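You operate a simulated robot arm through the tools that you are given. There is no shell and no other tool. Be economical: measure what you need, move in short steps, check, and stop when the job is done.

You are at the controls of a simulated two-armed robot. One attempt, no reset.

## Task
Pick up the orange manual with one hand, pass it to the other hand and put it in the tub of the leading scooter. Put one of the long bolts from the steel tray in the yellow bin. Any order will do.

It is judged by the outcome, as a careful person would: the job done as asked, and still so three seconds after it is handed in. It fails if anything else is knocked over, pushed out of place, dropped, spilled or broken.

## Robot
Two 7-joint arms with fingered hands on one trunk, on a base that drives. Base frame: it is fixed to the floor where the robot stands at the start and does not move with it; the origin is under the middle of the robot, x ahead of it, y to its left, z up. Lengths are in mm, angles in degrees, forces in N, time in s.
The left shoulder is at the start at [26, 214, 1192], the right one opposite. With the tool pointing down near the work surface each hand reaches from about 100 to 300 mm from the robot's upright axis, wherever it stands, measured 20 degrees to its own side. Places, roughly: long bolt (3x3x6 cm) [-1400, -300, 400]; tub of the leading scooter [-1000, 700, 1000]; yellow bin [-3500, -4750, 750]. Payload 3.3 kg a hand.
Tool frame (each hand has its own): the origin (TCP) lies between the finger pads and is the grasp point; the fingertips stand 26 mm ahead of it; z points along the fingers, y is the line along which they close. The gripper opens to 132 mm. The gripper's body begins 73 mm behind the TCP. The gripper is a hand of 2 fingers: y runs from the thumb to the fingers, the wrist lies at [0, 0, -224] in the tool frame.
Orientation is told as [roll, pitch, yaw] about the base's x, y, z axes, in that order, counted from this pose: with the fingers straight down and closing along the base's y, the tool's x points along the base's -x, its y along +y and its z along -z.

## Interface
- The arms move only by the tool apply_moves. It takes "left_series", "right_series" or both (then of equal length, played together; a hand with none holds still); each is a list of rows, each a list of 6 numbers: the shift along the tool's x, y, z in mm, then the turn, a rotation vector about the tool's x, y, z in degrees. In form: [[dx, dy, dz, wx, wy, wz], ...]. A call has 1 to 20 rows; each row is the pose to reach, as a shift and turn from the pose commanded when the call began, along the tool's axes at that moment. A row lasts 0.2 s, in which the tool goes at most 50 mm and 8.6 degrees; a call with a longer step from one row to the next is refused whole. Where a pose cannot be reached the arm comes as near as it can. A force on the tool above 40 N (or 10 N above the force at the start of the call, whichever is more), or a blocked arm, ends the call early, and 0.2 s more pass. In this call time passes only in rows, and 0.2 s behind the last. It gives the time, the measured TCP pose, the force on the tool (base axes), the opening and the grip force at its end, in the units of the frame above (readings bear some noise), with the torque about the TCP (base axes, N m) and any sound that the robot's microphone picked up.
- Cameras (640 x 400 px; columns grow to the right, rows downward): "scene" is now at [82.1, 24.6, 1338.1]; the picture's right is [0.26, -0.97, 0.00], its down [-0.85, -0.23, -0.47] and it looks along [0.46, 0.12, -0.88] (base axes); focal length 271 px, centre (320, 200). "left" rides on the left gripper at [-66, -3, -99] in its tool frame; the picture's right is [0.04, -1.00, 0.00], its down [0.83, 0.03, -0.55] and it looks along [0.55, 0.02, 0.83] (tool axes); focal length 261 px, centre (320, 200). "right" rides on the right gripper at [66, -3, -99] in its tool frame; the picture's right is [0.04, 1.00, 0.00], its down [-0.83, 0.03, -0.55] and it looks along [-0.55, 0.02, 0.83] (tool axes); focal length 261 px, centre (320, 200).
- capture(camera): a new picture of that camera. No time passes.
- lift_body(by): slides the trunk up (or, below 0, down) by that many mm; the arms and the scene camera ride with it, the base frame stays. It gives what a move gives, with no picture.
- drive_base(legs): drives the robot by 1 to 6 legs, each [ahead, left, turn to the left] in mm, mm and degrees, along the robot's own axes; the way and the turn of a leg run together, so that a leg with both is an arc; at most 1500 mm and 180 degrees a leg. The arms and the cameras ride along, it lands a little off, and it stops where it bumps. It gives what a move gives.
- set_fingers(finger1, thumb_bend, hand): sets how far each is bent, from 0 (flat) to 1 (curled in); at 0.3 the hand is open as for a grip, at 0.7 the pads meet at the TCP. One left out holds its place. A second passes; each finger stops where it meets its share of the squeeze, and holds until it gets a number again. It is the only way to open and close the hand. It gives what a move gives, with no picture; readings hold the bend of each and the force on the fingers (four entries, about 0 where the hand has none), thumb and palm.
- pan_tilt(pan, tilt): turns the head with the scene camera to pan (to the left, within 86 degrees either way) and tilt (down, from -29 to 69), counted from straight ahead of the robot. It gives what a move gives.
- point_at(camera, pixels): for up to 12 pixels [column, row] of the newest picture of that camera ("zoom" is the newest enlarged one), the place [x, y, z] in the base frame of the surface seen there, good to about 2 mm, but the place of the scene camera against the robot may be out by one fixed shift of up to 12 mm in any direction. No time passes.
- enlarge(camera, box): a new picture of the part [left, top, right, bottom] of that camera's present view, enlarged. No time passes.
- sign_off(): hands the job in; it is judged then, once.

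Keep the steps short. Do not move on a guess: measure, check each grasp and each placing, and mend mistakes. In all there are 110 turns and 92 pictures (those below and enlarged ones count). Leave the grippers open and the arms clear of the work at the hand-in unless told otherwise, and finish with a single line.

The tools are called after ">>>" by a JSON object that holds its "op" and its "data". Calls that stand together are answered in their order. apply_moves: Moves the arms, as the interface text tells. Its arguments: {"type":"object","properties":{"left_series":{"type":"array"},"right_series":{"type":"array"}},"required":[]} The other tools are called the same way: lift_body (by) slides the trunk up or down; set_fingers (finger1, thumb_bend, hand) moves the fingers one by one; drive_base (legs) drives the base; pan_tilt (pan, tilt) turns the head that bears the scene camera; capture (camera) takes a picture; point_at (camera, pixels) gives the place of the surface under pixels of a picture; enlarge (camera, box) takes an enlarged picture of a part of a camera's view; sign_off () hands the job in.

At the start:

```text
clock: 0.0
left_position: [316.8, 257.5, 751.6]
left_tool_rot: [0.0, -0.1, 0.0]
left_force: [0.1, 0.3, 0.7]
left_moment: [0.0, -0.01, 0.0]
left_width: 132.1
left_finger_force: 0.1
left_shape: jaw
left_bend: [0.3, 0.3]
left_finger forces: [0.0, 0.1, 0.0, 0.1, 0.0, 0.0]
right_position: [335.4, -96.6, 760.5]
right_tool_rot: [-0.7, 0.1, -0.2]
right_force: [0.4, 0.2, 0.8]
right_moment: [0.01, 0.02, 0.0]
right_width: 132.2
right_finger_force: 0.0
right_shape: jaw
right_bend: [0.3, 0.3]
right_finger forces: [0.0, 0.0, 0.1, 0.2, 0.0, 0.0]
trunk travel left (down, up): [-474.0, 287.0]
robot x, y, heading: [0.7, 2.2, -0.1]
head pan, tilt: [15.1, 61.8]
```

scene: 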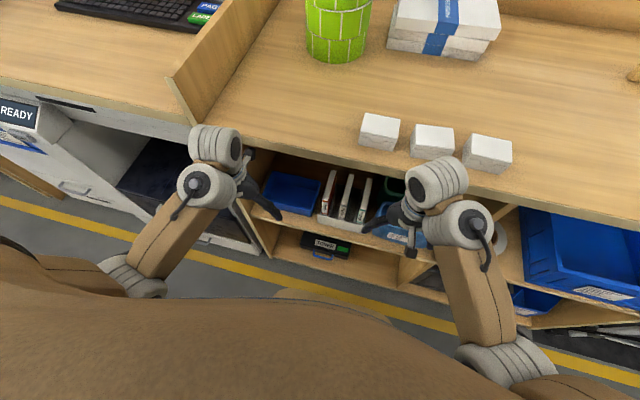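
right: 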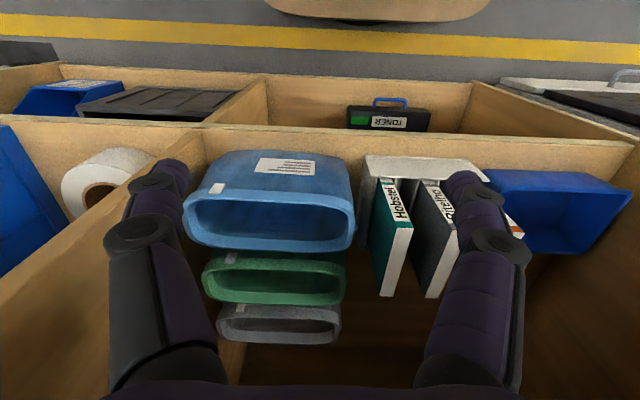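
left: 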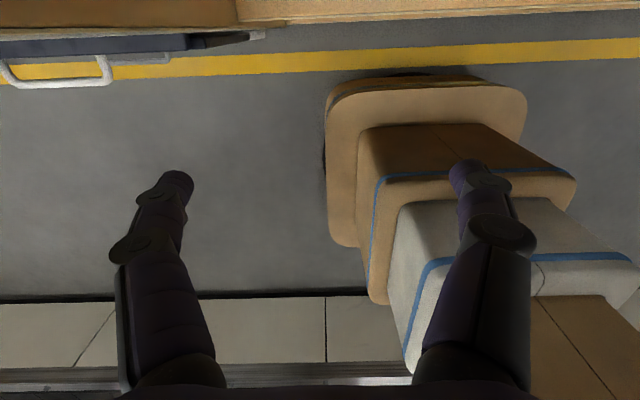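

I see a bench ahead with books in a holder on the shelf underneath. First I enlarge that shelf, to look for the orange manual.

>>> {"op": "enlarge", "data": {"camera": "scene", "box": [240, 140, 440, 265]}}

>>> {"op": "pan_tilt", "data": {"pan": 0, "tilt": 25}}

>>> {"op": "capture", "data": {"camera": "scene"}}

```text
3.20 times, centred on (340, 202) of scene
```

zoom: 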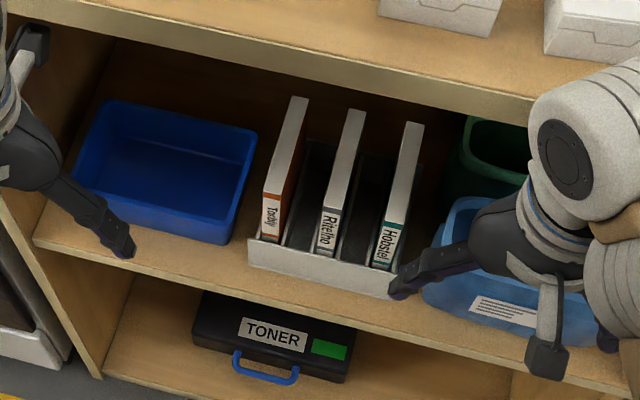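

```text
clock: 1.0
left_position: [316.9, 258.1, 752.1]
left_tool_rot: [0.0, -0.1, -0.1]
left_force: [0.1, 1.0, -0.4]
left_moment: [0.01, 0.0, -0.01]
left_width: 132.1
left_finger_force: 0.0
left_shape: jaw
left_bend: [0.3, 0.3]
left_finger forces: [0.0, 0.1, 0.0, 0.1, 0.0, 0.0]
right_position: [334.7, -98.6, 760.0]
right_tool_rot: [-0.8, 0.0, -0.2]
right_force: [0.2, -0.6, 0.5]
right_moment: [-0.01, -0.01, -0.05]
right_width: 131.9
right_finger_force: 0.0
right_shape: jaw
right_bend: [0.3, 0.3]
right_finger forces: [0.0, 0.1, 0.0, 0.1, 0.1, 0.1]
trunk travel left (down, up): [-474.0, 287.0]
robot x, y, heading: [-1.5, -1.9, -0.2]
head pan, tilt: [0.0, 25.0]
```

```text
87 pictures are left
```

scene: 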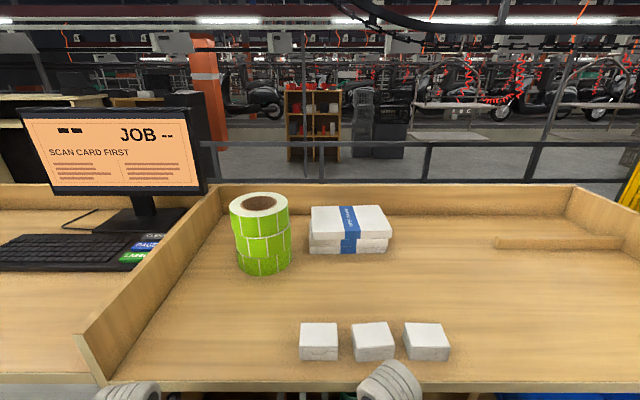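

The orange manual, "Torchly", is in the rack on the shelf and is the leftmost of the three. I turn the head back down and measure it.

>>> {"op": "pan_tilt", "data": {"pan": 10, "tilt": 60}}

>>> {"op": "enlarge", "data": {"camera": "scene", "box": [220, 130, 420, 255]}}

```text
clock: 2.0
left_position: [316.7, 257.3, 751.9]
left_tool_rot: [0.0, 0.0, 0.1]
left_force: [-0.5, -0.1, 0.4]
left_moment: [0.01, 0.01, 0.01]
left_width: 131.9
left_finger_force: 0.0
left_shape: jaw
left_bend: [0.3, 0.3]
left_finger forces: [0.1, 0.0, 0.0, 0.0, 0.0, 0.0]
right_position: [335.1, -95.8, 758.9]
right_tool_rot: [-0.7, 0.0, -0.2]
right_force: [0.8, 0.6, -0.1]
right_moment: [-0.01, -0.01, 0.0]
right_width: 132.0
right_finger_force: 0.0
right_shape: jaw
right_bend: [0.3, 0.3]
right_finger forces: [0.1, 0.0, 0.0, 0.0, 0.0, 0.1]
trunk travel left (down, up): [-474.0, 287.0]
robot x, y, heading: [-3.3, 1.9, -0.1]
head pan, tilt: [10.0, 60.0]
```

```text
3.20 times, centred on (320, 192) of scene
```

zoom: 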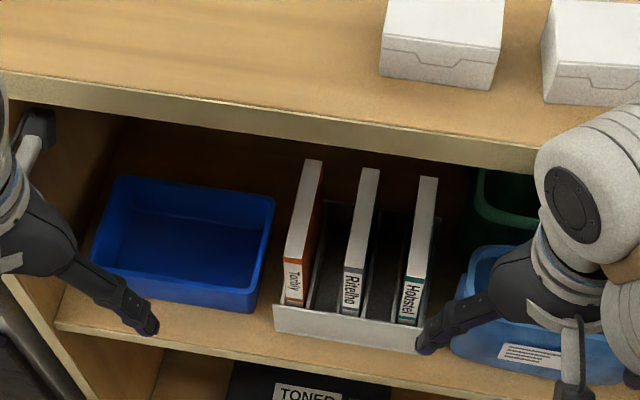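

>>> {"op": "point_at", "data": {"camera": "zoom", "pixels": [[288, 252], [304, 257], [305, 163], [319, 165], [290, 296], [303, 298], [275, 318], [350, 330], [415, 345], [350, 135], [350, 358], [260, 300]]}}

>>> {"op": "point_at", "data": {"camera": "zoom", "pixels": [[353, 270], [366, 274], [312, 285], [333, 300], [315, 225], [240, 210], [340, 205], [350, 110], [270, 205], [283, 305], [410, 275], [100, 105]]}}

```text
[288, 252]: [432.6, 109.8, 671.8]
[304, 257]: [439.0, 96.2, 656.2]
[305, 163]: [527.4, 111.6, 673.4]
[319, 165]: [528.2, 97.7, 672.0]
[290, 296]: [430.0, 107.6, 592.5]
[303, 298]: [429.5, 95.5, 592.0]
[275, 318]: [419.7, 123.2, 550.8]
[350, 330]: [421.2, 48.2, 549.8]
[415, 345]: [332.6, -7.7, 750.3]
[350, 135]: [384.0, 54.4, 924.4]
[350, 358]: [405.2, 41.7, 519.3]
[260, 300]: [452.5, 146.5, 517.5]
```

```text
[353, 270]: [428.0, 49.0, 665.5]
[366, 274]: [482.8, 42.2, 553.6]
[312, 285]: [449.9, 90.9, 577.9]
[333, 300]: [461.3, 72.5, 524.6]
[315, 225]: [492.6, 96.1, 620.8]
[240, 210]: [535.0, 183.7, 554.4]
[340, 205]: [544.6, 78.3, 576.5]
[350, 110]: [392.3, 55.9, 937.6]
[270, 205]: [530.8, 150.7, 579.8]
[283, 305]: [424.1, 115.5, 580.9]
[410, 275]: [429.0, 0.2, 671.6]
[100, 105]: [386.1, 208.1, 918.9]
```

The manual spans roughly x 430–530, y 96–111, top z 673. The neighbouring manual is about 40 mm to its right, and the bench underside lies well above. I narrow the left hand so it fits between them. Then I move it to a standoff tilted about 50° forward and down, with the right hand moving outward.

>>> {"op": "set_fingers", "data": {"hand": "left", "finger1": 0.57, "thumb_bend": 0.57}}

>>> {"op": "apply_moves", "data": {"left_series": [[-9, -22, 5, 0, -7.1, 0], [-18, -44, 11, 0, -14.2, 0], [-27, -66, 16, 0, -21.4, 0], [-36, -88, 22, 0, -28.5, 0], [-45, -110, 27, 0, -35.7, 0], [-54, -132, 33, 0, -42.8, 0], [-63, -154, 38, 0, -50, 0]], "right_series": [[0, -15, 0, 0, 0, 0], [0, -30, 0, 0, 0, 0], [0, -45, 0, 0, 0, 0], [0, -60, 0, 0, 0, 0], [0, -75, 0, 0, 0, 0], [0, -90, 0, 0, 0, 0], [0, -100, 0, 0, 0, 0]]}}

>>> {"op": "capture", "data": {"camera": "left"}}

>>> {"op": "capture", "data": {"camera": "scene"}}

```text
clock: 3.0
left_position: [316.8, 257.6, 753.4]
left_tool_rot: [0.0, 0.0, 0.1]
left_force: [-0.6, 0.9, 0.3]
left_moment: [-0.04, 0.01, -0.02]
left_width: 46.9
left_finger_force: 0.1
left_shape: fingers
left_bend: [0.56, 0.56]
left_finger forces: [0.0, 0.1, 0.0, 0.0, 0.0, 0.0]
right_position: [334.1, -96.7, 760.1]
right_tool_rot: [-0.7, 0.0, -0.1]
right_force: [-0.3, 0.3, -0.3]
right_moment: [0.01, -0.04, -0.01]
right_width: 131.9
right_finger_force: 0.0
right_shape: jaw
right_bend: [0.3, 0.3]
right_finger forces: [0.0, 0.0, 0.0, 0.0, 0.0, 0.0]
trunk travel left (down, up): [-474.0, 287.0]
robot x, y, heading: [-4.6, 2.0, -0.1]
head pan, tilt: [10.0, 60.0]
```

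```text
clock: 4.6
left_position: [379.8, 105.6, 713.2]
left_tool_rot: [0.1, -50.1, -0.2]
left_force: [-0.8, 0.0, -0.7]
left_moment: [0.03, 0.02, 0.0]
left_width: 46.6
left_finger_force: 0.0
left_shape: fingers
left_bend: [0.56, 0.56]
left_finger forces: [0.1, 0.0, 0.0, 0.0, 0.0, 0.0]
right_position: [332.9, -197.1, 761.6]
right_tool_rot: [-0.7, 0.0, -0.2]
right_force: [0.1, 0.8, -0.4]
right_moment: [0.0, 0.0, -0.05]
right_width: 132.0
right_finger_force: 0.1
right_shape: jaw
right_bend: [0.3, 0.3]
right_finger forces: [0.0, 0.1, 0.0, 0.1, 0.1, 0.1]
trunk travel left (down, up): [-474.0, 287.0]
robot x, y, heading: [-0.5, -2.0, -0.2]
head pan, tilt: [10.0, 60.0]
```

```text
85 pictures are left
```

left: 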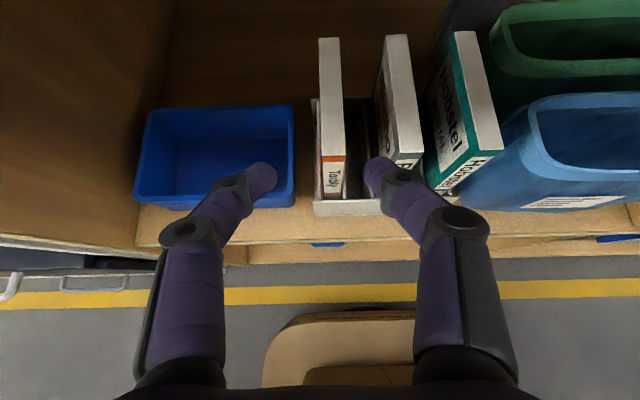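

```text
84 pictures are left
```

scene: 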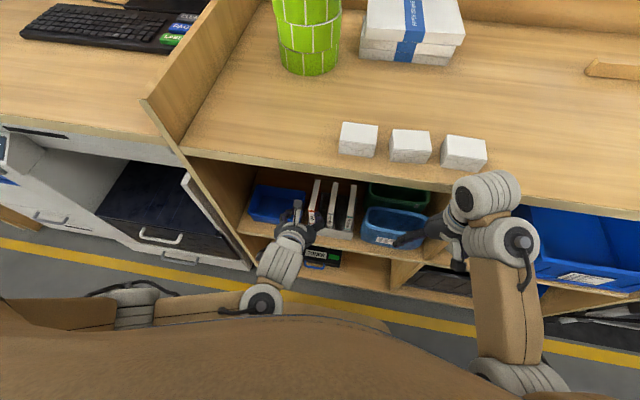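

The hand camera sees the orange manual (spine near [333, 175]) ahead between the fingers. I measure it and its neighbours with this camera.

>>> {"op": "point_at", "data": {"camera": "left", "pixels": [[323, 150], [344, 150], [320, 42], [339, 42], [334, 180], [399, 150], [420, 150], [330, 208], [290, 120], [388, 60], [353, 190], [318, 180]]}}

```text
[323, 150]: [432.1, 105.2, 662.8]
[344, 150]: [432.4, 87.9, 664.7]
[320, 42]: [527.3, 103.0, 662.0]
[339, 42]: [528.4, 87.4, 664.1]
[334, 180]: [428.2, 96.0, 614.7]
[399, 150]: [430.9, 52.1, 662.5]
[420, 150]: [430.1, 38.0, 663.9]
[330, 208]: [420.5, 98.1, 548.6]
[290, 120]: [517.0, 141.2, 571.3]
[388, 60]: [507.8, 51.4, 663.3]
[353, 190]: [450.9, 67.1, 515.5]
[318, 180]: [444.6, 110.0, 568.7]
```

The hand camera puts the manual's centre at y≈96.5 and its top at z 663, with the neighbour starting at y 52. I check how wide the knuckles are before entering the gap.

>>> {"op": "point_at", "data": {"camera": "left", "pixels": [[460, 222], [487, 235], [425, 215], [373, 165], [405, 190], [370, 185], [265, 175], [183, 230], [500, 300], [415, 240]]}}

```text
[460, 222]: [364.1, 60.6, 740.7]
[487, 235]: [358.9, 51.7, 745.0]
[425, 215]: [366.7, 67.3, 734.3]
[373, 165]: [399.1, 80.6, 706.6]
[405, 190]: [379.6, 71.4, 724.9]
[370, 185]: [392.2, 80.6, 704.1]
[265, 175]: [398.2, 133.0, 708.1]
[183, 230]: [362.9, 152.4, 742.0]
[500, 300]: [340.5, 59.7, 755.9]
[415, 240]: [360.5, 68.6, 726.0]
```

The knuckles reach ±53 mm from the hand's centre, so I narrow the hand a bit more. I then advance part way, shift about 9 mm right, and look again.

>>> {"op": "set_fingers", "data": {"hand": "left", "finger1": 0.6, "thumb_bend": 0.6}}

>>> {"op": "apply_moves", "data": {"left_series": [[3, -9, 25, 0, 0, 0], [6, -9, 52, 0, 0, 0]]}}

>>> {"op": "capture", "data": {"camera": "left"}}

```text
clock: 5.6
left_position: [380.8, 104.9, 715.1]
left_tool_rot: [0.0, -50.0, 0.1]
left_force: [-0.4, 0.5, -0.2]
left_moment: [0.04, 0.0, 0.01]
left_width: 33.5
left_finger_force: 0.1
left_shape: fingers
left_bend: [0.6, 0.6]
left_finger forces: [0.0, 0.0, 0.1, 0.1, 0.1, 0.0]
right_position: [332.7, -196.1, 761.3]
right_tool_rot: [-0.6, 0.0, -0.2]
right_force: [0.7, -0.1, 0.6]
right_moment: [-0.02, 0.03, -0.01]
right_width: 131.9
right_finger_force: 0.0
right_shape: jaw
right_bend: [0.3, 0.3]
right_finger forces: [0.0, 0.1, 0.0, 0.0, 0.1, 0.0]
trunk travel left (down, up): [-474.0, 287.0]
robot x, y, heading: [-0.1, -1.2, -0.1]
head pan, tilt: [10.0, 60.0]
```

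```text
clock: 6.2
left_position: [416.9, 96.0, 677.2]
left_tool_rot: [0.0, -49.9, 0.0]
left_force: [-0.7, -0.6, -0.3]
left_moment: [0.01, -0.04, 0.0]
left_width: 33.3
left_finger_force: 0.1
left_shape: fingers
left_bend: [0.6, 0.6]
left_finger forces: [0.1, 0.0, 0.1, 0.1, 0.0, 0.1]
right_position: [333.8, -195.2, 762.5]
right_tool_rot: [-0.7, 0.0, -0.1]
right_force: [0.1, -1.4, 0.8]
right_moment: [-0.02, 0.01, -0.03]
right_width: 132.0
right_finger_force: 0.0
right_shape: jaw
right_bend: [0.3, 0.3]
right_finger forces: [0.0, 0.0, 0.1, 0.0, 0.0, 0.1]
trunk travel left (down, up): [-474.0, 287.0]
robot x, y, heading: [-2.0, -0.1, -0.2]
head pan, tilt: [10.0, 60.0]
```

```text
83 pictures are left
```

left: 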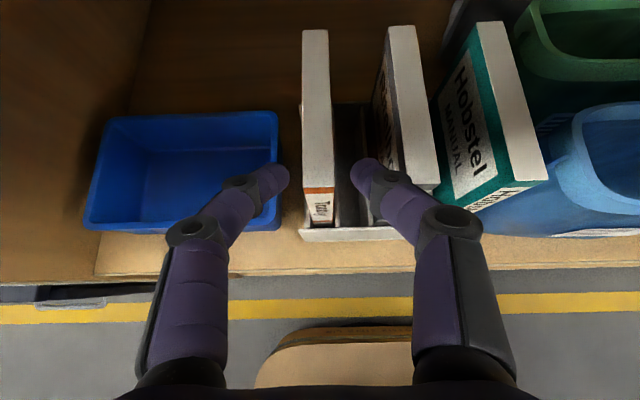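

The manual (columns 304–336) sits centred between the fingertips (290, 350). I advance the last 45 mm and look before closing.

>>> {"op": "apply_moves", "data": {"left_series": [[0, 0, 20, 0, 0, 0], [0, 0, 33, 0, 0, 0], [0, 0, 45, 0, 0, 0]]}}

>>> {"op": "capture", "data": {"camera": "left"}}

```text
clock: 7.0
left_position: [444.1, 102.7, 640.9]
left_tool_rot: [1.6, -49.5, -1.2]
left_force: [-0.7, -0.1, -0.8]
left_moment: [0.01, 0.01, 0.02]
left_width: 33.2
left_finger_force: 0.3
left_shape: fingers
left_bend: [0.6, 0.6]
left_finger forces: [0.0, 0.0, 0.0, 0.0, 0.2, 0.0]
right_position: [334.0, -196.3, 761.9]
right_tool_rot: [-0.7, -0.1, -0.1]
right_force: [0.4, -0.5, 0.2]
right_moment: [0.0, 0.05, 0.0]
right_width: 131.9
right_finger_force: 0.1
right_shape: jaw
right_bend: [0.3, 0.3]
right_finger forces: [0.1, 0.0, 0.0, 0.0, 0.1, 0.1]
trunk travel left (down, up): [-474.0, 287.0]
robot x, y, heading: [-3.6, 0.3, 0.1]
head pan, tilt: [10.0, 60.0]
```

```text
82 pictures are left
```

left: 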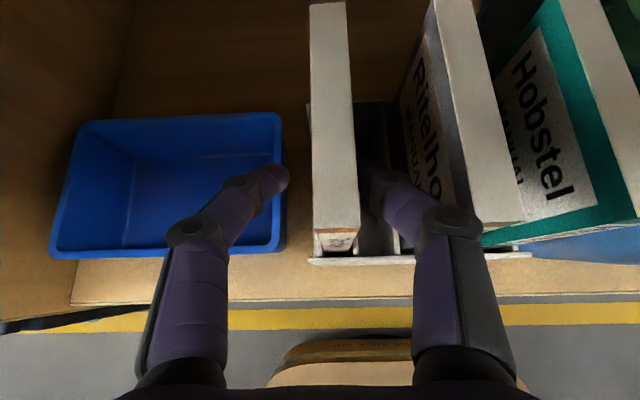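

The arm ran out of reach: y drifted to 103 and it stopped 6 mm short, with no contact force. I back out along the tool axis, lower the trunk 110 mm, and come in again.

>>> {"op": "apply_moves", "data": {"left_series": [[0, 0, -25, 0, 0, 0], [0, 0, -60, 0, 0, 0], [0, 0, -100, 0, 0, 0], [0, 0, -135, 0, 0, 0]], "right_series": [[10, 0, 0, 0, 0, 0], [20, 0, 0, 0, 0, 0], [30, 0, 0, 0, 0, 0], [50, 0, 0, 0, 0, 0]]}}

>>> {"op": "lift_body", "data": {"by": -110}}

>>> {"op": "capture", "data": {"camera": "left"}}

```text
clock: 8.1
left_position: [347.4, 141.6, 715.4]
left_tool_rot: [12.8, -49.9, -12.9]
left_force: [0.3, -0.5, 0.0]
left_moment: [0.02, 0.06, 0.0]
left_width: 33.5
left_finger_force: 0.1
left_shape: fingers
left_bend: [0.6, 0.6]
left_finger forces: [0.0, 0.0, 0.1, 0.0, 0.1, 0.1]
right_position: [286.7, -196.9, 763.4]
right_tool_rot: [-0.7, 0.0, -0.2]
right_force: [-0.4, -0.6, 0.5]
right_moment: [0.0, 0.0, 0.02]
right_width: 131.9
right_finger_force: 0.0
right_shape: jaw
right_bend: [0.3, 0.3]
right_finger forces: [0.0, 0.1, 0.0, 0.1, 0.0, 0.0]
trunk travel left (down, up): [-474.0, 287.0]
robot x, y, heading: [4.1, -0.5, -0.1]
head pan, tilt: [10.0, 60.0]
stopped in row 4 (left hand): the arm was blocked; the commanded pose is now the measured one
```

```text
clock: 9.3
left_position: [343.1, 184.9, 602.3]
left_tool_rot: [23.9, -47.9, -25.2]
left_force: [0.4, 0.5, 0.1]
left_moment: [0.01, 0.02, 0.0]
left_width: 33.2
left_finger_force: 0.0
left_shape: fingers
left_bend: [0.6, 0.6]
left_finger forces: [0.0, 0.0, 0.0, 0.1, 0.0, 0.1]
right_position: [285.2, -197.3, 662.3]
right_tool_rot: [-0.6, 0.1, -0.2]
right_force: [0.1, -0.6, 0.2]
right_moment: [0.0, 0.0, 0.0]
right_width: 131.8
right_finger_force: 0.0
right_shape: jaw
right_bend: [0.3, 0.3]
right_finger forces: [0.0, 0.0, 0.1, 0.1, 0.0, 0.0]
trunk travel left (down, up): [-374.0, 387.0]
robot x, y, heading: [-0.9, -1.9, -0.1]
head pan, tilt: [10.0, 60.0]
stopped: the arm was blocked; the commanded pose is now the measured one
```

```text
81 pictures are left
```

left: 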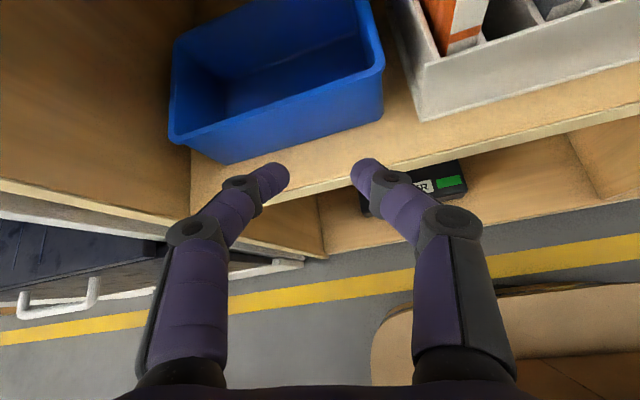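

The hand got pushed sideways and twisted, so the arm is blocked somewhere near the body. I look with the scene camera.

>>> {"op": "capture", "data": {"camera": "scene"}}

```text
80 pictures are left
```

scene: 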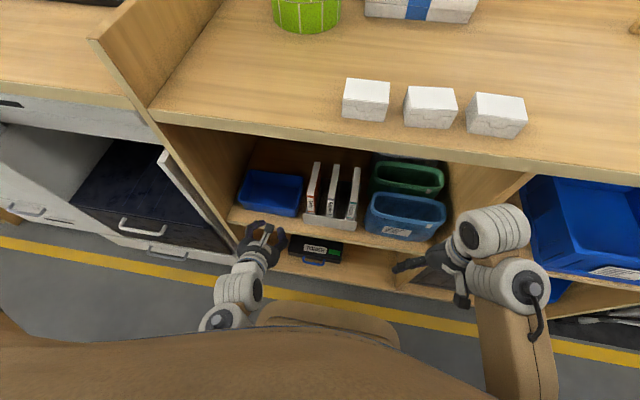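

Nothing is disturbed, the arm is only in an awkward posture. I straighten the hand and raise it to about [380, 130, 680] in front of the shelf.

>>> {"op": "apply_moves", "data": {"left_series": [[-20, -5, -5, 0.9, 0.3, -3.3], [-40, -11, -10, 1.9, 0.6, -6.6], [-60, -17, -15, 2.8, 0.8, -10], [-80, -22, -19, 3.8, 1.1, -13.3], [-96, -27, -23, 4.7, 1.4, -16.6]]}}

>>> {"op": "capture", "data": {"camera": "left"}}

```text
clock: 10.1
left_position: [353.6, 195.6, 630.5]
left_tool_rot: [22.4, -46.9, -24.6]
left_force: [-0.5, 0.2, -0.2]
left_moment: [-0.02, 0.02, -0.02]
left_width: 33.4
left_finger_force: 0.0
left_shape: fingers
left_bend: [0.6, 0.6]
left_finger forces: [0.0, 0.0, 0.0, 0.0, 0.0, 0.1]
right_position: [286.0, -197.4, 661.5]
right_tool_rot: [-0.8, 0.1, -0.2]
right_force: [-0.2, 0.1, 0.5]
right_moment: [0.03, 0.0, 0.01]
right_width: 131.5
right_finger_force: 0.1
right_shape: jaw
right_bend: [0.3, 0.3]
right_finger forces: [0.1, 0.0, 0.1, 0.0, 0.0, 0.0]
trunk travel left (down, up): [-374.0, 387.0]
robot x, y, heading: [-1.1, -0.6, -0.2]
head pan, tilt: [10.0, 60.0]
stopped in row 4 (left hand): the arm was blocked; the commanded pose is now the measured one
```

```text
79 pictures are left
```

left: 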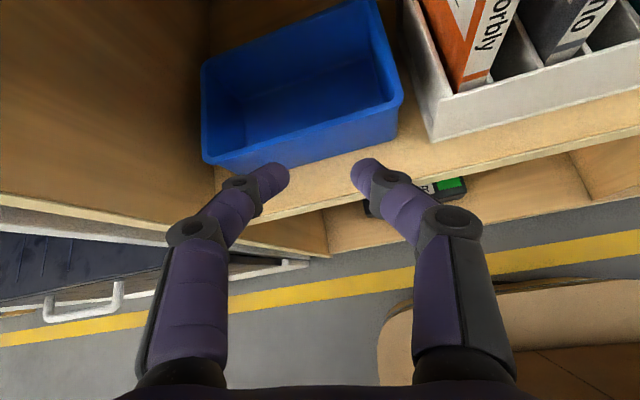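

It is still blocked, and the block pushes the hand outward. So I return to the known-good posture, pointing down near [330, 260, 690], and re-approach from there.

>>> {"op": "apply_moves", "data": {"left_series": [[-1, 18, -10, 0, 0, 0], [-3, 36, -22, 1.5, 6.8, -1.9], [-5, 50, -34, 3, 13.6, -3.8], [-7, 62, -44, 4.6, 20.9, -5.8], [-10, 73, -52, 6.1, 28.2, -7.8], [-11, 74, -52, 7.7, 35.4, -9.8], [-11, 74, -52, 9.2, 42.5, -11.8], [-11, 74, -52, 10.8, 49.8, -13.8]]}}

>>> {"op": "capture", "data": {"camera": "scene"}}

```text
clock: 11.1
left_position: [327.9, 309.9, 670.1]
left_tool_rot: [23.4, -28.0, -21.8]
left_force: [0.1, -0.7, 0.2]
left_moment: [0.01, -0.04, -0.04]
left_width: 33.4
left_finger_force: 0.0
left_shape: fingers
left_bend: [0.6, 0.6]
left_finger forces: [0.1, 0.1, 0.0, 0.0, 0.1, 0.1]
left hand out of reach, approached as far as the arm can: row 4
right_position: [283.9, -197.7, 660.6]
right_tool_rot: [-0.7, 0.1, -0.3]
right_force: [-0.4, 0.2, 0.2]
right_moment: [0.01, -0.03, 0.02]
right_width: 132.1
right_finger_force: 0.0
right_shape: jaw
right_bend: [0.3, 0.3]
right_finger forces: [0.1, 0.0, 0.0, 0.0, 0.0, 0.0]
trunk travel left (down, up): [-374.0, 387.0]
robot x, y, heading: [0.0, 3.0, -0.0]
head pan, tilt: [10.0, 60.0]
stopped in row 4 (left hand): the arm was blocked; the commanded pose is now the measured one
```

```text
78 pictures are left
```

scene: 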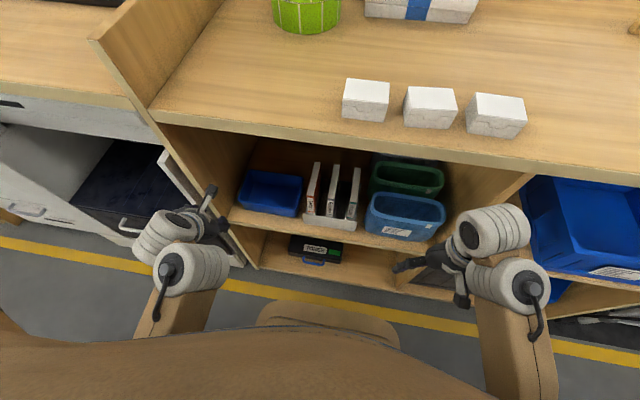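

The elbow has come back out to its usual side. I now level the hand, pointing down and slightly back from the bench, near [300, 255, 690].

>>> {"op": "apply_moves", "data": {"left_series": [[-1, -7, -8, 2.5, 4.5, -2.2], [-1, -14, -15, 4.9, 9, -4.4], [-2, -21, -20, 7.4, 13.5, -6.6], [-3, -28, -26, 9.9, 18, -8.8], [-3, -35, -32, 12.4, 22.5, -11], [-4, -42, -38, 14.8, 27, -13.2], [-4, -48, -43, 17.3, 31.5, -15.4]]}}

```text
clock: 11.6
left_position: [317.5, 378.2, 673.5]
left_tool_rot: [29.1, -19.1, -21.9]
left_force: [-0.3, 0.1, -0.8]
left_moment: [-0.03, 0.03, -0.01]
left_width: 33.2
left_finger_force: 0.2
left_shape: fingers
left_bend: [0.6, 0.6]
left_finger forces: [0.1, 0.0, 0.0, 0.0, 0.0, 0.1]
left hand out of reach, approached as far as the arm can: row 2
right_position: [285.1, -197.0, 662.8]
right_tool_rot: [-0.7, 0.1, -0.1]
right_force: [0.5, 0.2, 0.3]
right_moment: [-0.02, -0.05, 0.0]
right_width: 131.9
right_finger_force: 0.1
right_shape: jaw
right_bend: [0.3, 0.3]
right_finger forces: [0.1, 0.1, 0.0, 0.0, 0.0, 0.0]
trunk travel left (down, up): [-374.0, 387.0]
robot x, y, heading: [4.5, -0.8, 0.2]
head pan, tilt: [10.0, 60.0]
stopped in row 2 (left hand): the arm was blocked; the commanded pose is now the measured one
```

The reach seems to fail when the wrist is too close to the shoulder, meaning the elbow is fully folded. I aim for a lower hand, [317, 257, 620] pointing straight down, which keeps the wrist farther from the shoulder.

>>> {"op": "apply_moves", "data": {"left_series": [[-3, -16, 8, 0, 0, 0], [-7, -36, 8, 4.1, 4, -2.7], [-11, -55, 7, 8.2, 8, -5.4], [-15, -75, 6, 12.4, 12, -8.2], [-18, -94, 5, 16.5, 16, -10.9], [-22, -112, 4, 20.7, 20, -13.7], [-25, -130, 2, 24.8, 23.9, -16.4]]}}

>>> {"op": "capture", "data": {"camera": "scene"}}

```text
clock: 12.3
left_position: [316.4, 422.3, 660.2]
left_tool_rot: [32.1, -11.8, -19.0]
left_force: [0.1, 0.3, -0.1]
left_moment: [0.0, -0.01, 0.0]
left_width: 33.2
left_finger_force: 0.0
left_shape: fingers
left_bend: [0.6, 0.6]
left_finger forces: [0.0, 0.0, 0.0, 0.1, 0.0, 0.0]
left hand out of reach, approached as far as the arm can: row 3
right_position: [286.2, -196.3, 661.0]
right_tool_rot: [-0.7, 0.0, -0.2]
right_force: [0.8, -0.7, 0.3]
right_moment: [0.0, -0.02, 0.04]
right_width: 132.0
right_finger_force: 0.0
right_shape: jaw
right_bend: [0.3, 0.3]
right_finger forces: [0.0, 0.0, 0.0, 0.0, 0.0, 0.0]
trunk travel left (down, up): [-374.0, 387.0]
robot x, y, heading: [-2.1, 0.1, 0.1]
head pan, tilt: [10.0, 60.0]
stopped in row 3 (left hand): the arm was blocked; the commanded pose is now the measured one
```

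```text
77 pictures are left
```

scene: 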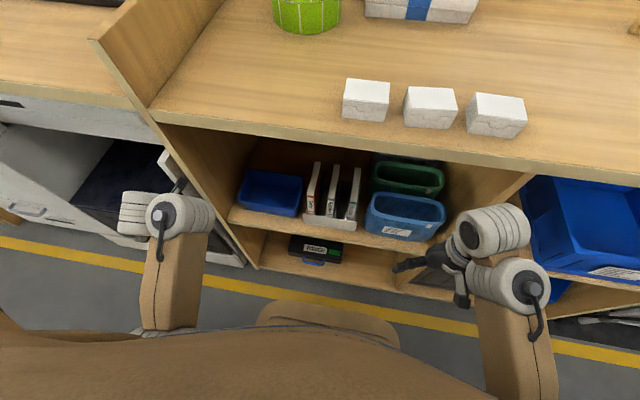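

Each call brings the hand a bit closer to level. This time I pivot roughly about the wrist, keeping the wrist still, to bring the fingers straight down.

>>> {"op": "apply_moves", "data": {"left_series": [[0, -13, -4, 3, 1.7, -1.5], [0, -27, -8, 6, 3.4, -3], [0, -40, -13, 9, 5, -4.5], [0, -54, -17, 12, 6.7, -6], [-1, -67, -21, 15, 8.4, -7.5], [-1, -80, -26, 18, 10, -9], [-1, -94, -30, 21, 11.7, -10.5], [-1, -107, -34, 24, 13.4, -12], [-2, -121, -38, 27, 15, -13.5], [-2, -134, -43, 29.7, 16.7, -15.1]]}}

```text
clock: 12.9
left_position: [301.4, 483.2, 675.9]
left_tool_rot: [36.2, -7.0, -16.0]
left_force: [0.6, 0.7, 0.3]
left_moment: [0.02, 0.01, -0.03]
left_width: 33.1
left_finger_force: 0.1
left_shape: fingers
left_bend: [0.6, 0.6]
left_finger forces: [0.0, 0.1, 0.0, 0.0, 0.1, 0.0]
left hand out of reach, approached as far as the arm can: row 2
right_position: [285.5, -197.5, 661.8]
right_tool_rot: [-0.8, 0.1, -0.2]
right_force: [0.1, 0.2, -0.1]
right_moment: [-0.01, -0.07, 0.0]
right_width: 132.0
right_finger_force: 0.2
right_shape: jaw
right_bend: [0.3, 0.3]
right_finger forces: [0.2, 0.0, 0.0, 0.0, 0.0, 0.1]
trunk travel left (down, up): [-374.0, 387.0]
robot x, y, heading: [-1.0, -0.2, -0.1]
head pan, tilt: [10.0, 60.0]
stopped in row 2 (left hand): the arm was blocked; the commanded pose is now the measured one
```

It swings outward against the command. I hold still for a few rows to see whether the arm settles, and I look at it.

>>> {"op": "apply_moves", "data": {"left_series": [[0, 0, 0, 0, 0, 0], [0, 0, 0, 0, 0, 0], [0, 0, 10, 0, 0, 0]]}}

>>> {"op": "pan_tilt", "data": {"pan": 60, "tilt": 55}}

>>> {"op": "capture", "data": {"camera": "scene"}}

```text
clock: 13.7
left_position: [304.6, 486.4, 665.8]
left_tool_rot: [35.8, -7.1, -16.0]
left_force: [-0.8, -0.2, -0.2]
left_moment: [-0.01, -0.04, -0.01]
left_width: 32.9
left_finger_force: 0.1
left_shape: fingers
left_bend: [0.6, 0.6]
left_finger forces: [0.0, 0.1, 0.0, 0.0, 0.0, 0.0]
right_position: [286.9, -196.9, 662.5]
right_tool_rot: [-0.8, 0.1, -0.2]
right_force: [0.2, 0.6, -0.1]
right_moment: [0.01, 0.0, 0.04]
right_width: 132.0
right_finger_force: 0.0
right_shape: jaw
right_bend: [0.3, 0.3]
right_finger forces: [0.1, 0.1, 0.2, 0.0, 0.1, 0.1]
trunk travel left (down, up): [-374.0, 387.0]
robot x, y, heading: [0.2, 1.3, 0.5]
head pan, tilt: [10.0, 60.0]
```

```text
clock: 14.9
left_position: [304.4, 487.9, 666.1]
left_tool_rot: [36.2, -6.8, -16.0]
left_force: [0.4, 1.7, 0.4]
left_moment: [0.01, 0.0, -0.02]
left_width: 33.0
left_finger_force: 0.1
left_shape: fingers
left_bend: [0.6, 0.6]
left_finger forces: [0.0, 0.0, 0.1, 0.1, 0.0, 0.0]
right_position: [286.3, -197.2, 662.2]
right_tool_rot: [-0.7, 0.0, -0.2]
right_force: [-0.4, -0.4, -0.2]
right_moment: [-0.01, 0.04, -0.02]
right_width: 132.0
right_finger_force: 0.1
right_shape: jaw
right_bend: [0.3, 0.3]
right_finger forces: [0.0, 0.0, 0.0, 0.1, 0.0, 0.0]
trunk travel left (down, up): [-374.0, 387.0]
robot x, y, heading: [0.2, -1.4, -0.1]
head pan, tilt: [60.0, 55.0]
```

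```text
76 pictures are left
```

scene: 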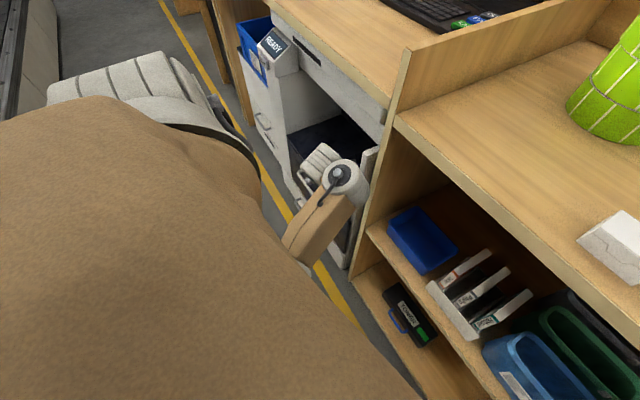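

Small moves are obeyed now. I test a pure pivot about the wrist by 16° to bring the hand inward.

>>> {"op": "apply_moves", "data": {"left_series": [[0, -16, -1, 4, 0, 0], [0, -31, -2, 8, 0, 0], [0, -47, -5, 12, 0, 0], [0, -62, -9, 16, 0, 0]]}}

```text
clock: 15.8
left_position: [276.2, 520.9, 664.6]
left_tool_rot: [30.1, -3.6, -14.2]
left_force: [0.5, 0.6, 0.8]
left_moment: [0.0, 0.0, 0.01]
left_width: 33.3
left_finger_force: 0.0
left_shape: fingers
left_bend: [0.6, 0.6]
left_finger forces: [0.1, 0.0, 0.0, 0.1, 0.0, 0.0]
left hand out of reach, approached as far as the arm can: row 4
right_position: [285.9, -196.0, 663.2]
right_tool_rot: [-0.7, 0.1, -0.2]
right_force: [-0.7, 0.6, 0.7]
right_moment: [0.0, -0.03, -0.03]
right_width: 131.7
right_finger_force: 0.1
right_shape: jaw
right_bend: [0.3, 0.3]
right_finger forces: [0.0, 0.0, 0.1, 0.0, 0.0, 0.0]
trunk travel left (down, up): [-374.0, 387.0]
robot x, y, heading: [1.8, -2.9, -0.1]
head pan, tilt: [60.0, 55.0]
stopped in row 4 (left hand): the arm was blocked; the commanded pose is now the measured one
```

The reach problem persists. To work on the arm's posture safely I first want free space, so I drive back 250 mm and stretch the left hand forward and down to unfold the elbow.

>>> {"op": "drive_base", "data": {"legs": [[-250, 0, 0]]}}

>>> {"op": "apply_moves", "data": {"left_series": [[-15, 0, 15, 0, 0, 0], [-30, 0, 30, 0, 0, 0], [-50, 0, 50, 0, 0, 0], [-70, 0, 70, 0, 0, 0]]}}

>>> {"op": "capture", "data": {"camera": "scene"}}

```text
clock: 17.6
left_position: [32.3, 520.7, 663.5]
left_tool_rot: [29.9, -3.5, -14.5]
left_force: [0.4, -0.8, 0.4]
left_moment: [0.0, -0.01, 0.01]
left_width: 33.3
left_finger_force: 0.1
left_shape: fingers
left_bend: [0.6, 0.6]
left_finger forces: [0.0, 0.1, 0.0, 0.0, 0.1, 0.1]
right_position: [39.6, -198.4, 661.8]
right_tool_rot: [-0.7, 0.1, -0.3]
right_force: [0.4, -0.5, 0.8]
right_moment: [-0.04, 0.0, 0.01]
right_width: 131.7
right_finger_force: 0.0
right_shape: jaw
right_bend: [0.3, 0.3]
right_finger forces: [0.0, 0.0, 0.0, 0.0, 0.0, 0.1]
trunk travel left (down, up): [-374.0, 387.0]
robot x, y, heading: [-246.1, 1.0, -0.2]
head pan, tilt: [60.0, 55.0]
```

```text
clock: 18.6
left_position: [112.6, 535.3, 605.2]
left_tool_rot: [29.9, -3.6, -14.3]
left_force: [-0.3, -0.8, 0.8]
left_moment: [0.0, -0.01, -0.02]
left_width: 33.0
left_finger_force: 0.0
left_shape: fingers
left_bend: [0.6, 0.6]
left_finger forces: [0.0, 0.0, 0.0, 0.1, 0.0, 0.1]
right_position: [40.3, -197.1, 661.8]
right_tool_rot: [-0.7, 0.2, -0.3]
right_force: [-0.3, -0.5, -0.6]
right_moment: [-0.01, -0.01, 0.0]
right_width: 131.9
right_finger_force: 0.0
right_shape: jaw
right_bend: [0.3, 0.3]
right_finger forces: [0.0, 0.0, 0.1, 0.0, 0.0, 0.0]
trunk travel left (down, up): [-374.0, 387.0]
robot x, y, heading: [-247.5, -2.4, -0.1]
head pan, tilt: [60.0, 55.0]
```

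```text
75 pictures are left
```

scene: 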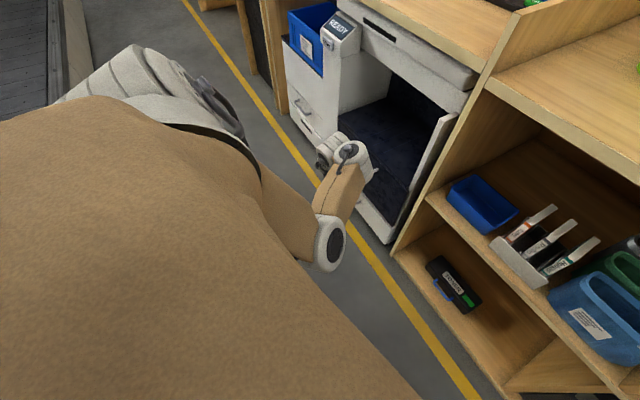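

Now I can see the cause. The elbow (at [330, 245]) is tucked in front of the belly with the forearm going outward. With the arm extended it obeys again, so I swing the hand inward and low to [80, 275, 570] pointing down.

>>> {"op": "apply_moves", "data": {"left_series": [[-3, -25, -10, 2.9, 0.7, -1.3], [-6, -49, -19, 5.8, 1.4, -2.6], [-9, -74, -29, 8.8, 2.1, -3.9], [-12, -98, -38, 11.7, 2.9, -5.2], [-15, -123, -48, 14.6, 3.6, -6.5], [-18, -148, -58, 17.5, 4.3, -7.8], [-21, -172, -67, 20.4, 5, -9.1], [-24, -197, -77, 23.4, 5.8, -10.4], [-27, -221, -86, 26.3, 6.5, -11.7], [-30, -246, -96, 29.2, 7.2, -13]]}}

>>> {"op": "capture", "data": {"camera": "scene"}}

```text
clock: 20.1
left_position: [82.7, 469.4, 607.1]
left_tool_rot: [20.0, -1.9, -2.1]
left_force: [0.0, -0.3, 0.0]
left_moment: [0.02, 0.01, -0.02]
left_width: 33.2
left_finger_force: 0.1
left_shape: fingers
left_bend: [0.6, 0.6]
left_finger forces: [0.0, 0.1, 0.0, 0.1, 0.0, 0.0]
right_position: [40.9, -197.7, 661.8]
right_tool_rot: [-0.7, 0.2, -0.3]
right_force: [0.5, -0.7, 1.0]
right_moment: [-0.03, -0.01, 0.0]
right_width: 132.1
right_finger_force: 0.1
right_shape: jaw
right_bend: [0.3, 0.3]
right_finger forces: [0.0, 0.1, 0.0, 0.1, 0.0, 0.0]
trunk travel left (down, up): [-374.0, 387.0]
robot x, y, heading: [-245.0, -2.3, 0.1]
head pan, tilt: [60.0, 55.0]
stopped in row 7 (left hand): the arm was blocked; the commanded pose is now the measured one
```

```text
74 pictures are left
```

scene: 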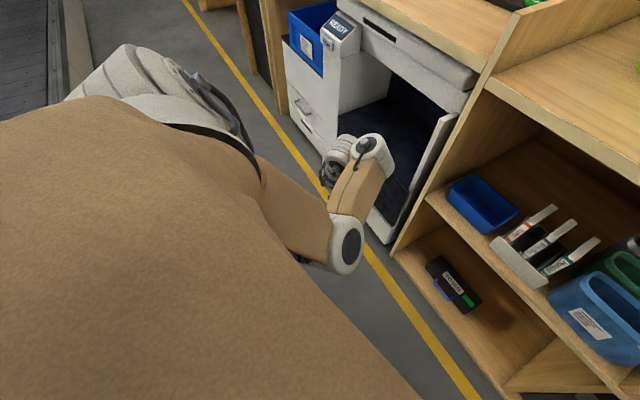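

The elbow is still on the inner side. I try to swing it around the front to the outside by yawing the hand counter-clockwise with the wrist held still.

>>> {"op": "apply_moves", "data": {"left_series": [[0, 0, 0, 0, 0, -8], [0, 0, 0, 0, 0, -16], [0, 0, 0, 0, 0, -24], [0, 0, 0, 0, 0, -32], [0, 0, 0, 0, 0, -40], [0, 0, 0, 0, 0, -48], [0, 0, 0, 0, 0, -56], [0, 0, 0, 0, 0, -64]]}}

>>> {"op": "capture", "data": {"camera": "scene"}}

```text
clock: 22.1
left_position: [73.8, 507.3, 616.8]
left_tool_rot: [8.9, -21.5, 62.9]
left_force: [-0.1, 0.7, 0.5]
left_moment: [-0.02, -0.01, -0.02]
left_width: 33.2
left_finger_force: 0.0
left_shape: fingers
left_bend: [0.6, 0.6]
left_finger forces: [0.0, 0.1, 0.1, 0.0, 0.0, 0.0]
right_position: [40.0, -197.1, 661.1]
right_tool_rot: [-0.8, 0.1, -0.3]
right_force: [-0.5, 0.4, -0.2]
right_moment: [0.06, -0.01, -0.02]
right_width: 131.9
right_finger_force: 0.0
right_shape: jaw
right_bend: [0.3, 0.3]
right_finger forces: [0.0, 0.0, 0.0, 0.0, 0.0, 0.1]
trunk travel left (down, up): [-374.0, 387.0]
robot x, y, heading: [-244.6, 2.8, -0.2]
head pan, tilt: [60.0, 55.0]
stopped in row 8 (left hand): the arm was blocked; the commanded pose is now the measured one
```

```text
73 pictures are left
```

scene: 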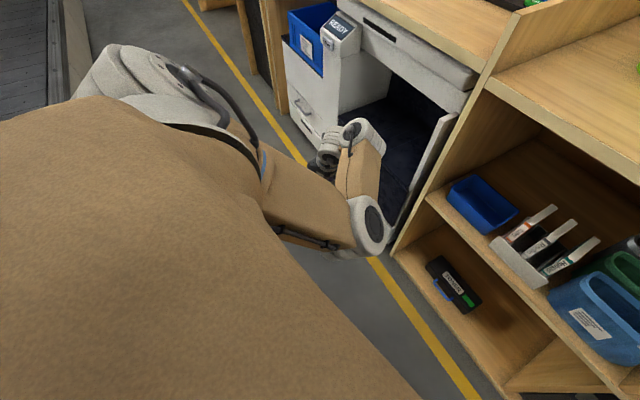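

The elbow has swung forward to [372, 225]. Next I move the hand inward beneath it, about 180 mm to the right.

>>> {"op": "apply_moves", "data": {"left_series": [[25, -16, -9, 0, 0, 0], [50, -31, -17, 0, 0, 0], [74, -47, -26, 0, 0, 0], [99, -62, -35, 0, 0, 0], [124, -78, -43, 0, 0, 0], [148, -93, -52, 0, 0, 0]]}}

>>> {"op": "capture", "data": {"camera": "scene"}}

```text
clock: 22.8
left_position: [80.0, 513.3, 642.1]
left_tool_rot: [10.8, -28.7, 66.1]
left_force: [0.0, 0.1, 0.4]
left_moment: [0.03, 0.05, 0.0]
left_width: 33.2
left_finger_force: 0.1
left_shape: fingers
left_bend: [0.6, 0.6]
left_finger forces: [0.0, 0.0, 0.1, 0.0, 0.0, 0.1]
right_position: [40.6, -197.9, 662.4]
right_tool_rot: [-0.7, 0.1, -0.4]
right_force: [-0.5, -0.1, 0.1]
right_moment: [0.04, 0.02, -0.04]
right_width: 132.1
right_finger_force: 0.0
right_shape: jaw
right_bend: [0.3, 0.3]
right_finger forces: [0.1, 0.0, 0.0, 0.1, 0.1, 0.0]
trunk travel left (down, up): [-374.0, 387.0]
robot x, y, heading: [-244.2, 3.8, -0.0]
head pan, tilt: [60.0, 55.0]
stopped in row 3 (left hand): the arm was blocked; the commanded pose is now the measured one
```

```text
72 pictures are left
```

scene: 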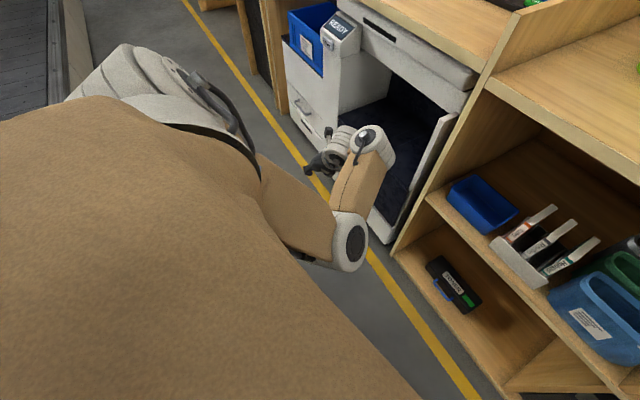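

I measure the shoulder, elbow and wrist positions to understand the posture, and I compare with the healthy right arm.

>>> {"op": "point_at", "data": {"camera": "scene", "pixels": [[352, 243], [340, 225], [300, 205], [265, 175], [365, 175], [377, 145], [345, 145], [325, 165], [200, 100], [130, 80]]}}

>>> {"op": "pan_tilt", "data": {"pan": -60, "tilt": 55}}

>>> {"op": "capture", "data": {"camera": "scene"}}

```text
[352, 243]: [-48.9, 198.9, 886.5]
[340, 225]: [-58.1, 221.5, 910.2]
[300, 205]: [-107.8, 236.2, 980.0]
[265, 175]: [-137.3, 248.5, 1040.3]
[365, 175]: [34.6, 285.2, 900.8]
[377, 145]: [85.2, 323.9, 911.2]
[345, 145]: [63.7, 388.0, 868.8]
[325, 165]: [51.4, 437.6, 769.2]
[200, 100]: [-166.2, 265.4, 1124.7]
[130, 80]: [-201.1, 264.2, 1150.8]
```

```text
clock: 24.8
left_position: [80.4, 512.3, 642.1]
left_tool_rot: [10.7, -28.7, 66.0]
left_force: [0.5, 0.6, -0.9]
left_moment: [-0.01, -0.01, -0.02]
left_width: 33.1
left_finger_force: 0.1
left_shape: fingers
left_bend: [0.6, 0.6]
left_finger forces: [0.0, 0.0, 0.0, 0.1, 0.0, 0.0]
right_position: [40.8, -197.9, 662.9]
right_tool_rot: [-0.6, 0.2, -0.3]
right_force: [0.0, 0.2, -0.6]
right_moment: [0.03, 0.0, 0.01]
right_width: 131.9
right_finger_force: 0.0
right_shape: jaw
right_bend: [0.3, 0.3]
right_finger forces: [0.0, 0.0, 0.0, 0.0, 0.0, 0.0]
trunk travel left (down, up): [-374.0, 387.0]
robot x, y, heading: [-246.2, 0.9, -0.1]
head pan, tilt: [-60.0, 55.0]
```

```text
71 pictures are left
```

scene: 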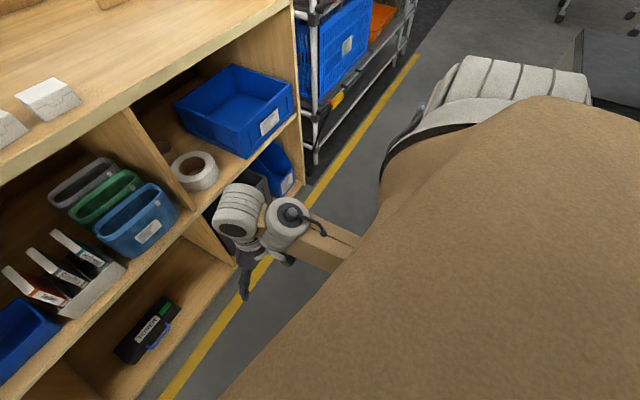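

In the healthy arm the elbow hangs low and back. The left one has swivelled to the inner side, so the needed turn is the opposite way. With the hand out to the side I yaw it clockwise by 88°.

>>> {"op": "apply_moves", "data": {"left_series": [[0, 0, 0, 0, 0, 8], [0, 0, 0, 0, 0, 16], [0, 0, 0, 0, 0, 24], [0, 0, 0, 0, 0, 32], [0, 0, 0, 0, 0, 40], [0, 0, 0, 0, 0, 48], [0, 0, 0, 0, 0, 56], [0, 0, 0, 0, 0, 64], [0, 0, 0, 0, 0, 72], [0, 0, 0, 0, 0, 80], [0, 0, 0, 0, 0, 88]]}}

>>> {"op": "pan_tilt", "data": {"pan": 60, "tilt": 55}}

>>> {"op": "capture", "data": {"camera": "scene"}}

```text
clock: 27.2
left_position: [78.9, 512.0, 641.1]
left_tool_rot: [29.3, 8.5, -17.0]
left_force: [-0.3, -0.3, -0.7]
left_moment: [0.0, 0.02, 0.0]
left_width: 33.3
left_finger_force: 0.1
left_shape: fingers
left_bend: [0.6, 0.6]
left_finger forces: [0.0, 0.1, 0.0, 0.0, 0.1, 0.0]
right_position: [40.0, -198.1, 662.3]
right_tool_rot: [-0.7, 0.1, -0.4]
right_force: [-0.1, -0.4, -0.4]
right_moment: [0.01, -0.02, 0.02]
right_width: 132.2
right_finger_force: 0.0
right_shape: jaw
right_bend: [0.3, 0.3]
right_finger forces: [0.0, 0.0, 0.0, 0.0, 0.1, 0.1]
trunk travel left (down, up): [-374.0, 387.0]
robot x, y, heading: [-244.3, 0.0, -0.1]
head pan, tilt: [-60.0, 55.0]
```

```text
clock: 29.2
left_position: [79.5, 511.9, 641.0]
left_tool_rot: [29.4, 8.3, -16.9]
left_force: [-0.6, -0.2, 0.4]
left_moment: [-0.01, 0.01, 0.0]
left_width: 33.5
left_finger_force: 0.1
left_shape: fingers
left_bend: [0.6, 0.6]
left_finger forces: [0.0, 0.1, 0.0, 0.1, 0.0, 0.1]
right_position: [40.7, -196.9, 661.8]
right_tool_rot: [-0.8, 0.1, -0.4]
right_force: [0.7, 0.5, -0.3]
right_moment: [-0.01, 0.02, -0.02]
right_width: 132.1
right_finger_force: 0.1
right_shape: jaw
right_bend: [0.3, 0.3]
right_finger forces: [0.0, 0.0, 0.0, 0.0, 0.1, 0.0]
trunk travel left (down, up): [-374.0, 387.0]
robot x, y, heading: [-245.5, 4.4, -0.1]
head pan, tilt: [60.0, 55.0]
```

```text
70 pictures are left
```

scene: 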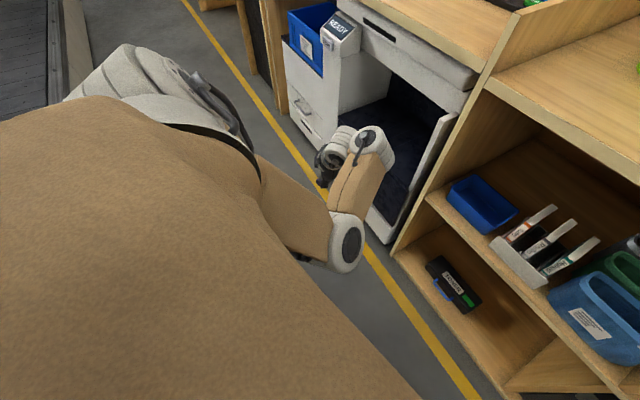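

The wrist took the whole turn and the elbow stayed put. I continue clockwise so the elbow has to follow.

>>> {"op": "apply_moves", "data": {"left_series": [[0, 0, 0, 0, 0, 8], [0, 0, 0, 0, 0, 16], [0, 0, 0, 0, 0, 24], [0, 0, 0, 0, 0, 32], [0, 0, 0, 0, 0, 40], [0, 0, 0, 0, 0, 48], [0, 0, 0, 0, 0, 56], [0, 0, 0, 0, 0, 64], [0, 0, 0, 0, 0, 72], [0, 0, 0, 0, 0, 80]]}}

>>> {"op": "capture", "data": {"camera": "scene"}}

```text
clock: 31.4
left_position: [81.4, 512.8, 643.1]
left_tool_rot: [-4.1, 30.3, -100.5]
left_force: [-0.2, 0.0, 1.3]
left_moment: [-0.03, -0.02, 0.03]
left_width: 33.2
left_finger_force: 0.1
left_shape: fingers
left_bend: [0.6, 0.6]
left_finger forces: [0.0, 0.0, 0.1, 0.0, 0.0, 0.0]
right_position: [40.4, -198.1, 662.2]
right_tool_rot: [-0.7, 0.1, -0.3]
right_force: [-0.3, 0.9, -0.8]
right_moment: [-0.02, -0.01, 0.0]
right_width: 131.7
right_finger_force: 0.0
right_shape: jaw
right_bend: [0.3, 0.3]
right_finger forces: [0.0, 0.1, 0.0, 0.0, 0.0, 0.0]
trunk travel left (down, up): [-374.0, 387.0]
robot x, y, heading: [-244.9, 1.2, -0.3]
head pan, tilt: [60.0, 55.0]
```

```text
69 pictures are left
```

scene: 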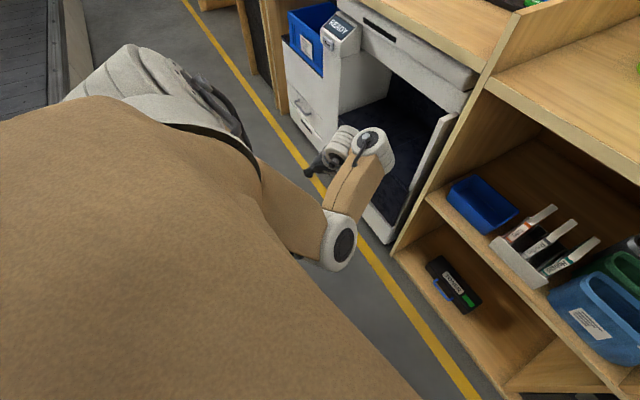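

The elbow is starting to shift in the right direction. I continue.

>>> {"op": "apply_moves", "data": {"left_series": [[0, 0, 0, 0, 0, 8], [0, 0, 0, 0, 0, 16], [0, 0, 0, 0, 0, 24], [0, 0, 0, 0, 0, 32], [0, 0, 0, 0, 0, 40], [0, 0, 0, 0, 0, 48], [0, 0, 0, 0, 0, 56], [0, 0, 0, 0, 0, 64], [0, 0, 0, 0, 0, 72], [0, 0, 0, 0, 0, 80]]}}

>>> {"op": "capture", "data": {"camera": "scene"}}

```text
clock: 33.6
left_position: [88.2, 529.9, 610.4]
left_tool_rot: [-30.2, 1.5, -179.8]
left_force: [0.6, -1.2, 0.6]
left_moment: [-0.03, -0.02, 0.01]
left_width: 32.9
left_finger_force: 0.0
left_shape: fingers
left_bend: [0.6, 0.6]
left_finger forces: [0.0, 0.0, 0.1, 0.0, 0.0, 0.0]
left hand out of reach, approached as far as the arm can: row 6, 7, 8, 9, 10
right_position: [40.2, -197.4, 661.3]
right_tool_rot: [-0.8, 0.0, -0.3]
right_force: [-0.6, 0.9, -0.9]
right_moment: [-0.03, -0.04, 0.02]
right_width: 131.8
right_finger_force: 0.0
right_shape: jaw
right_bend: [0.3, 0.3]
right_finger forces: [0.1, 0.1, 0.2, 0.0, 0.0, 0.0]
trunk travel left (down, up): [-374.0, 387.0]
robot x, y, heading: [-248.8, 1.9, 0.1]
head pan, tilt: [60.0, 55.0]
```

```text
68 pictures are left
```

scene: 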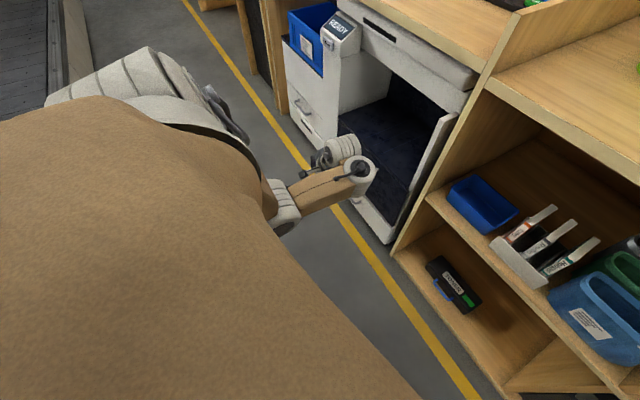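

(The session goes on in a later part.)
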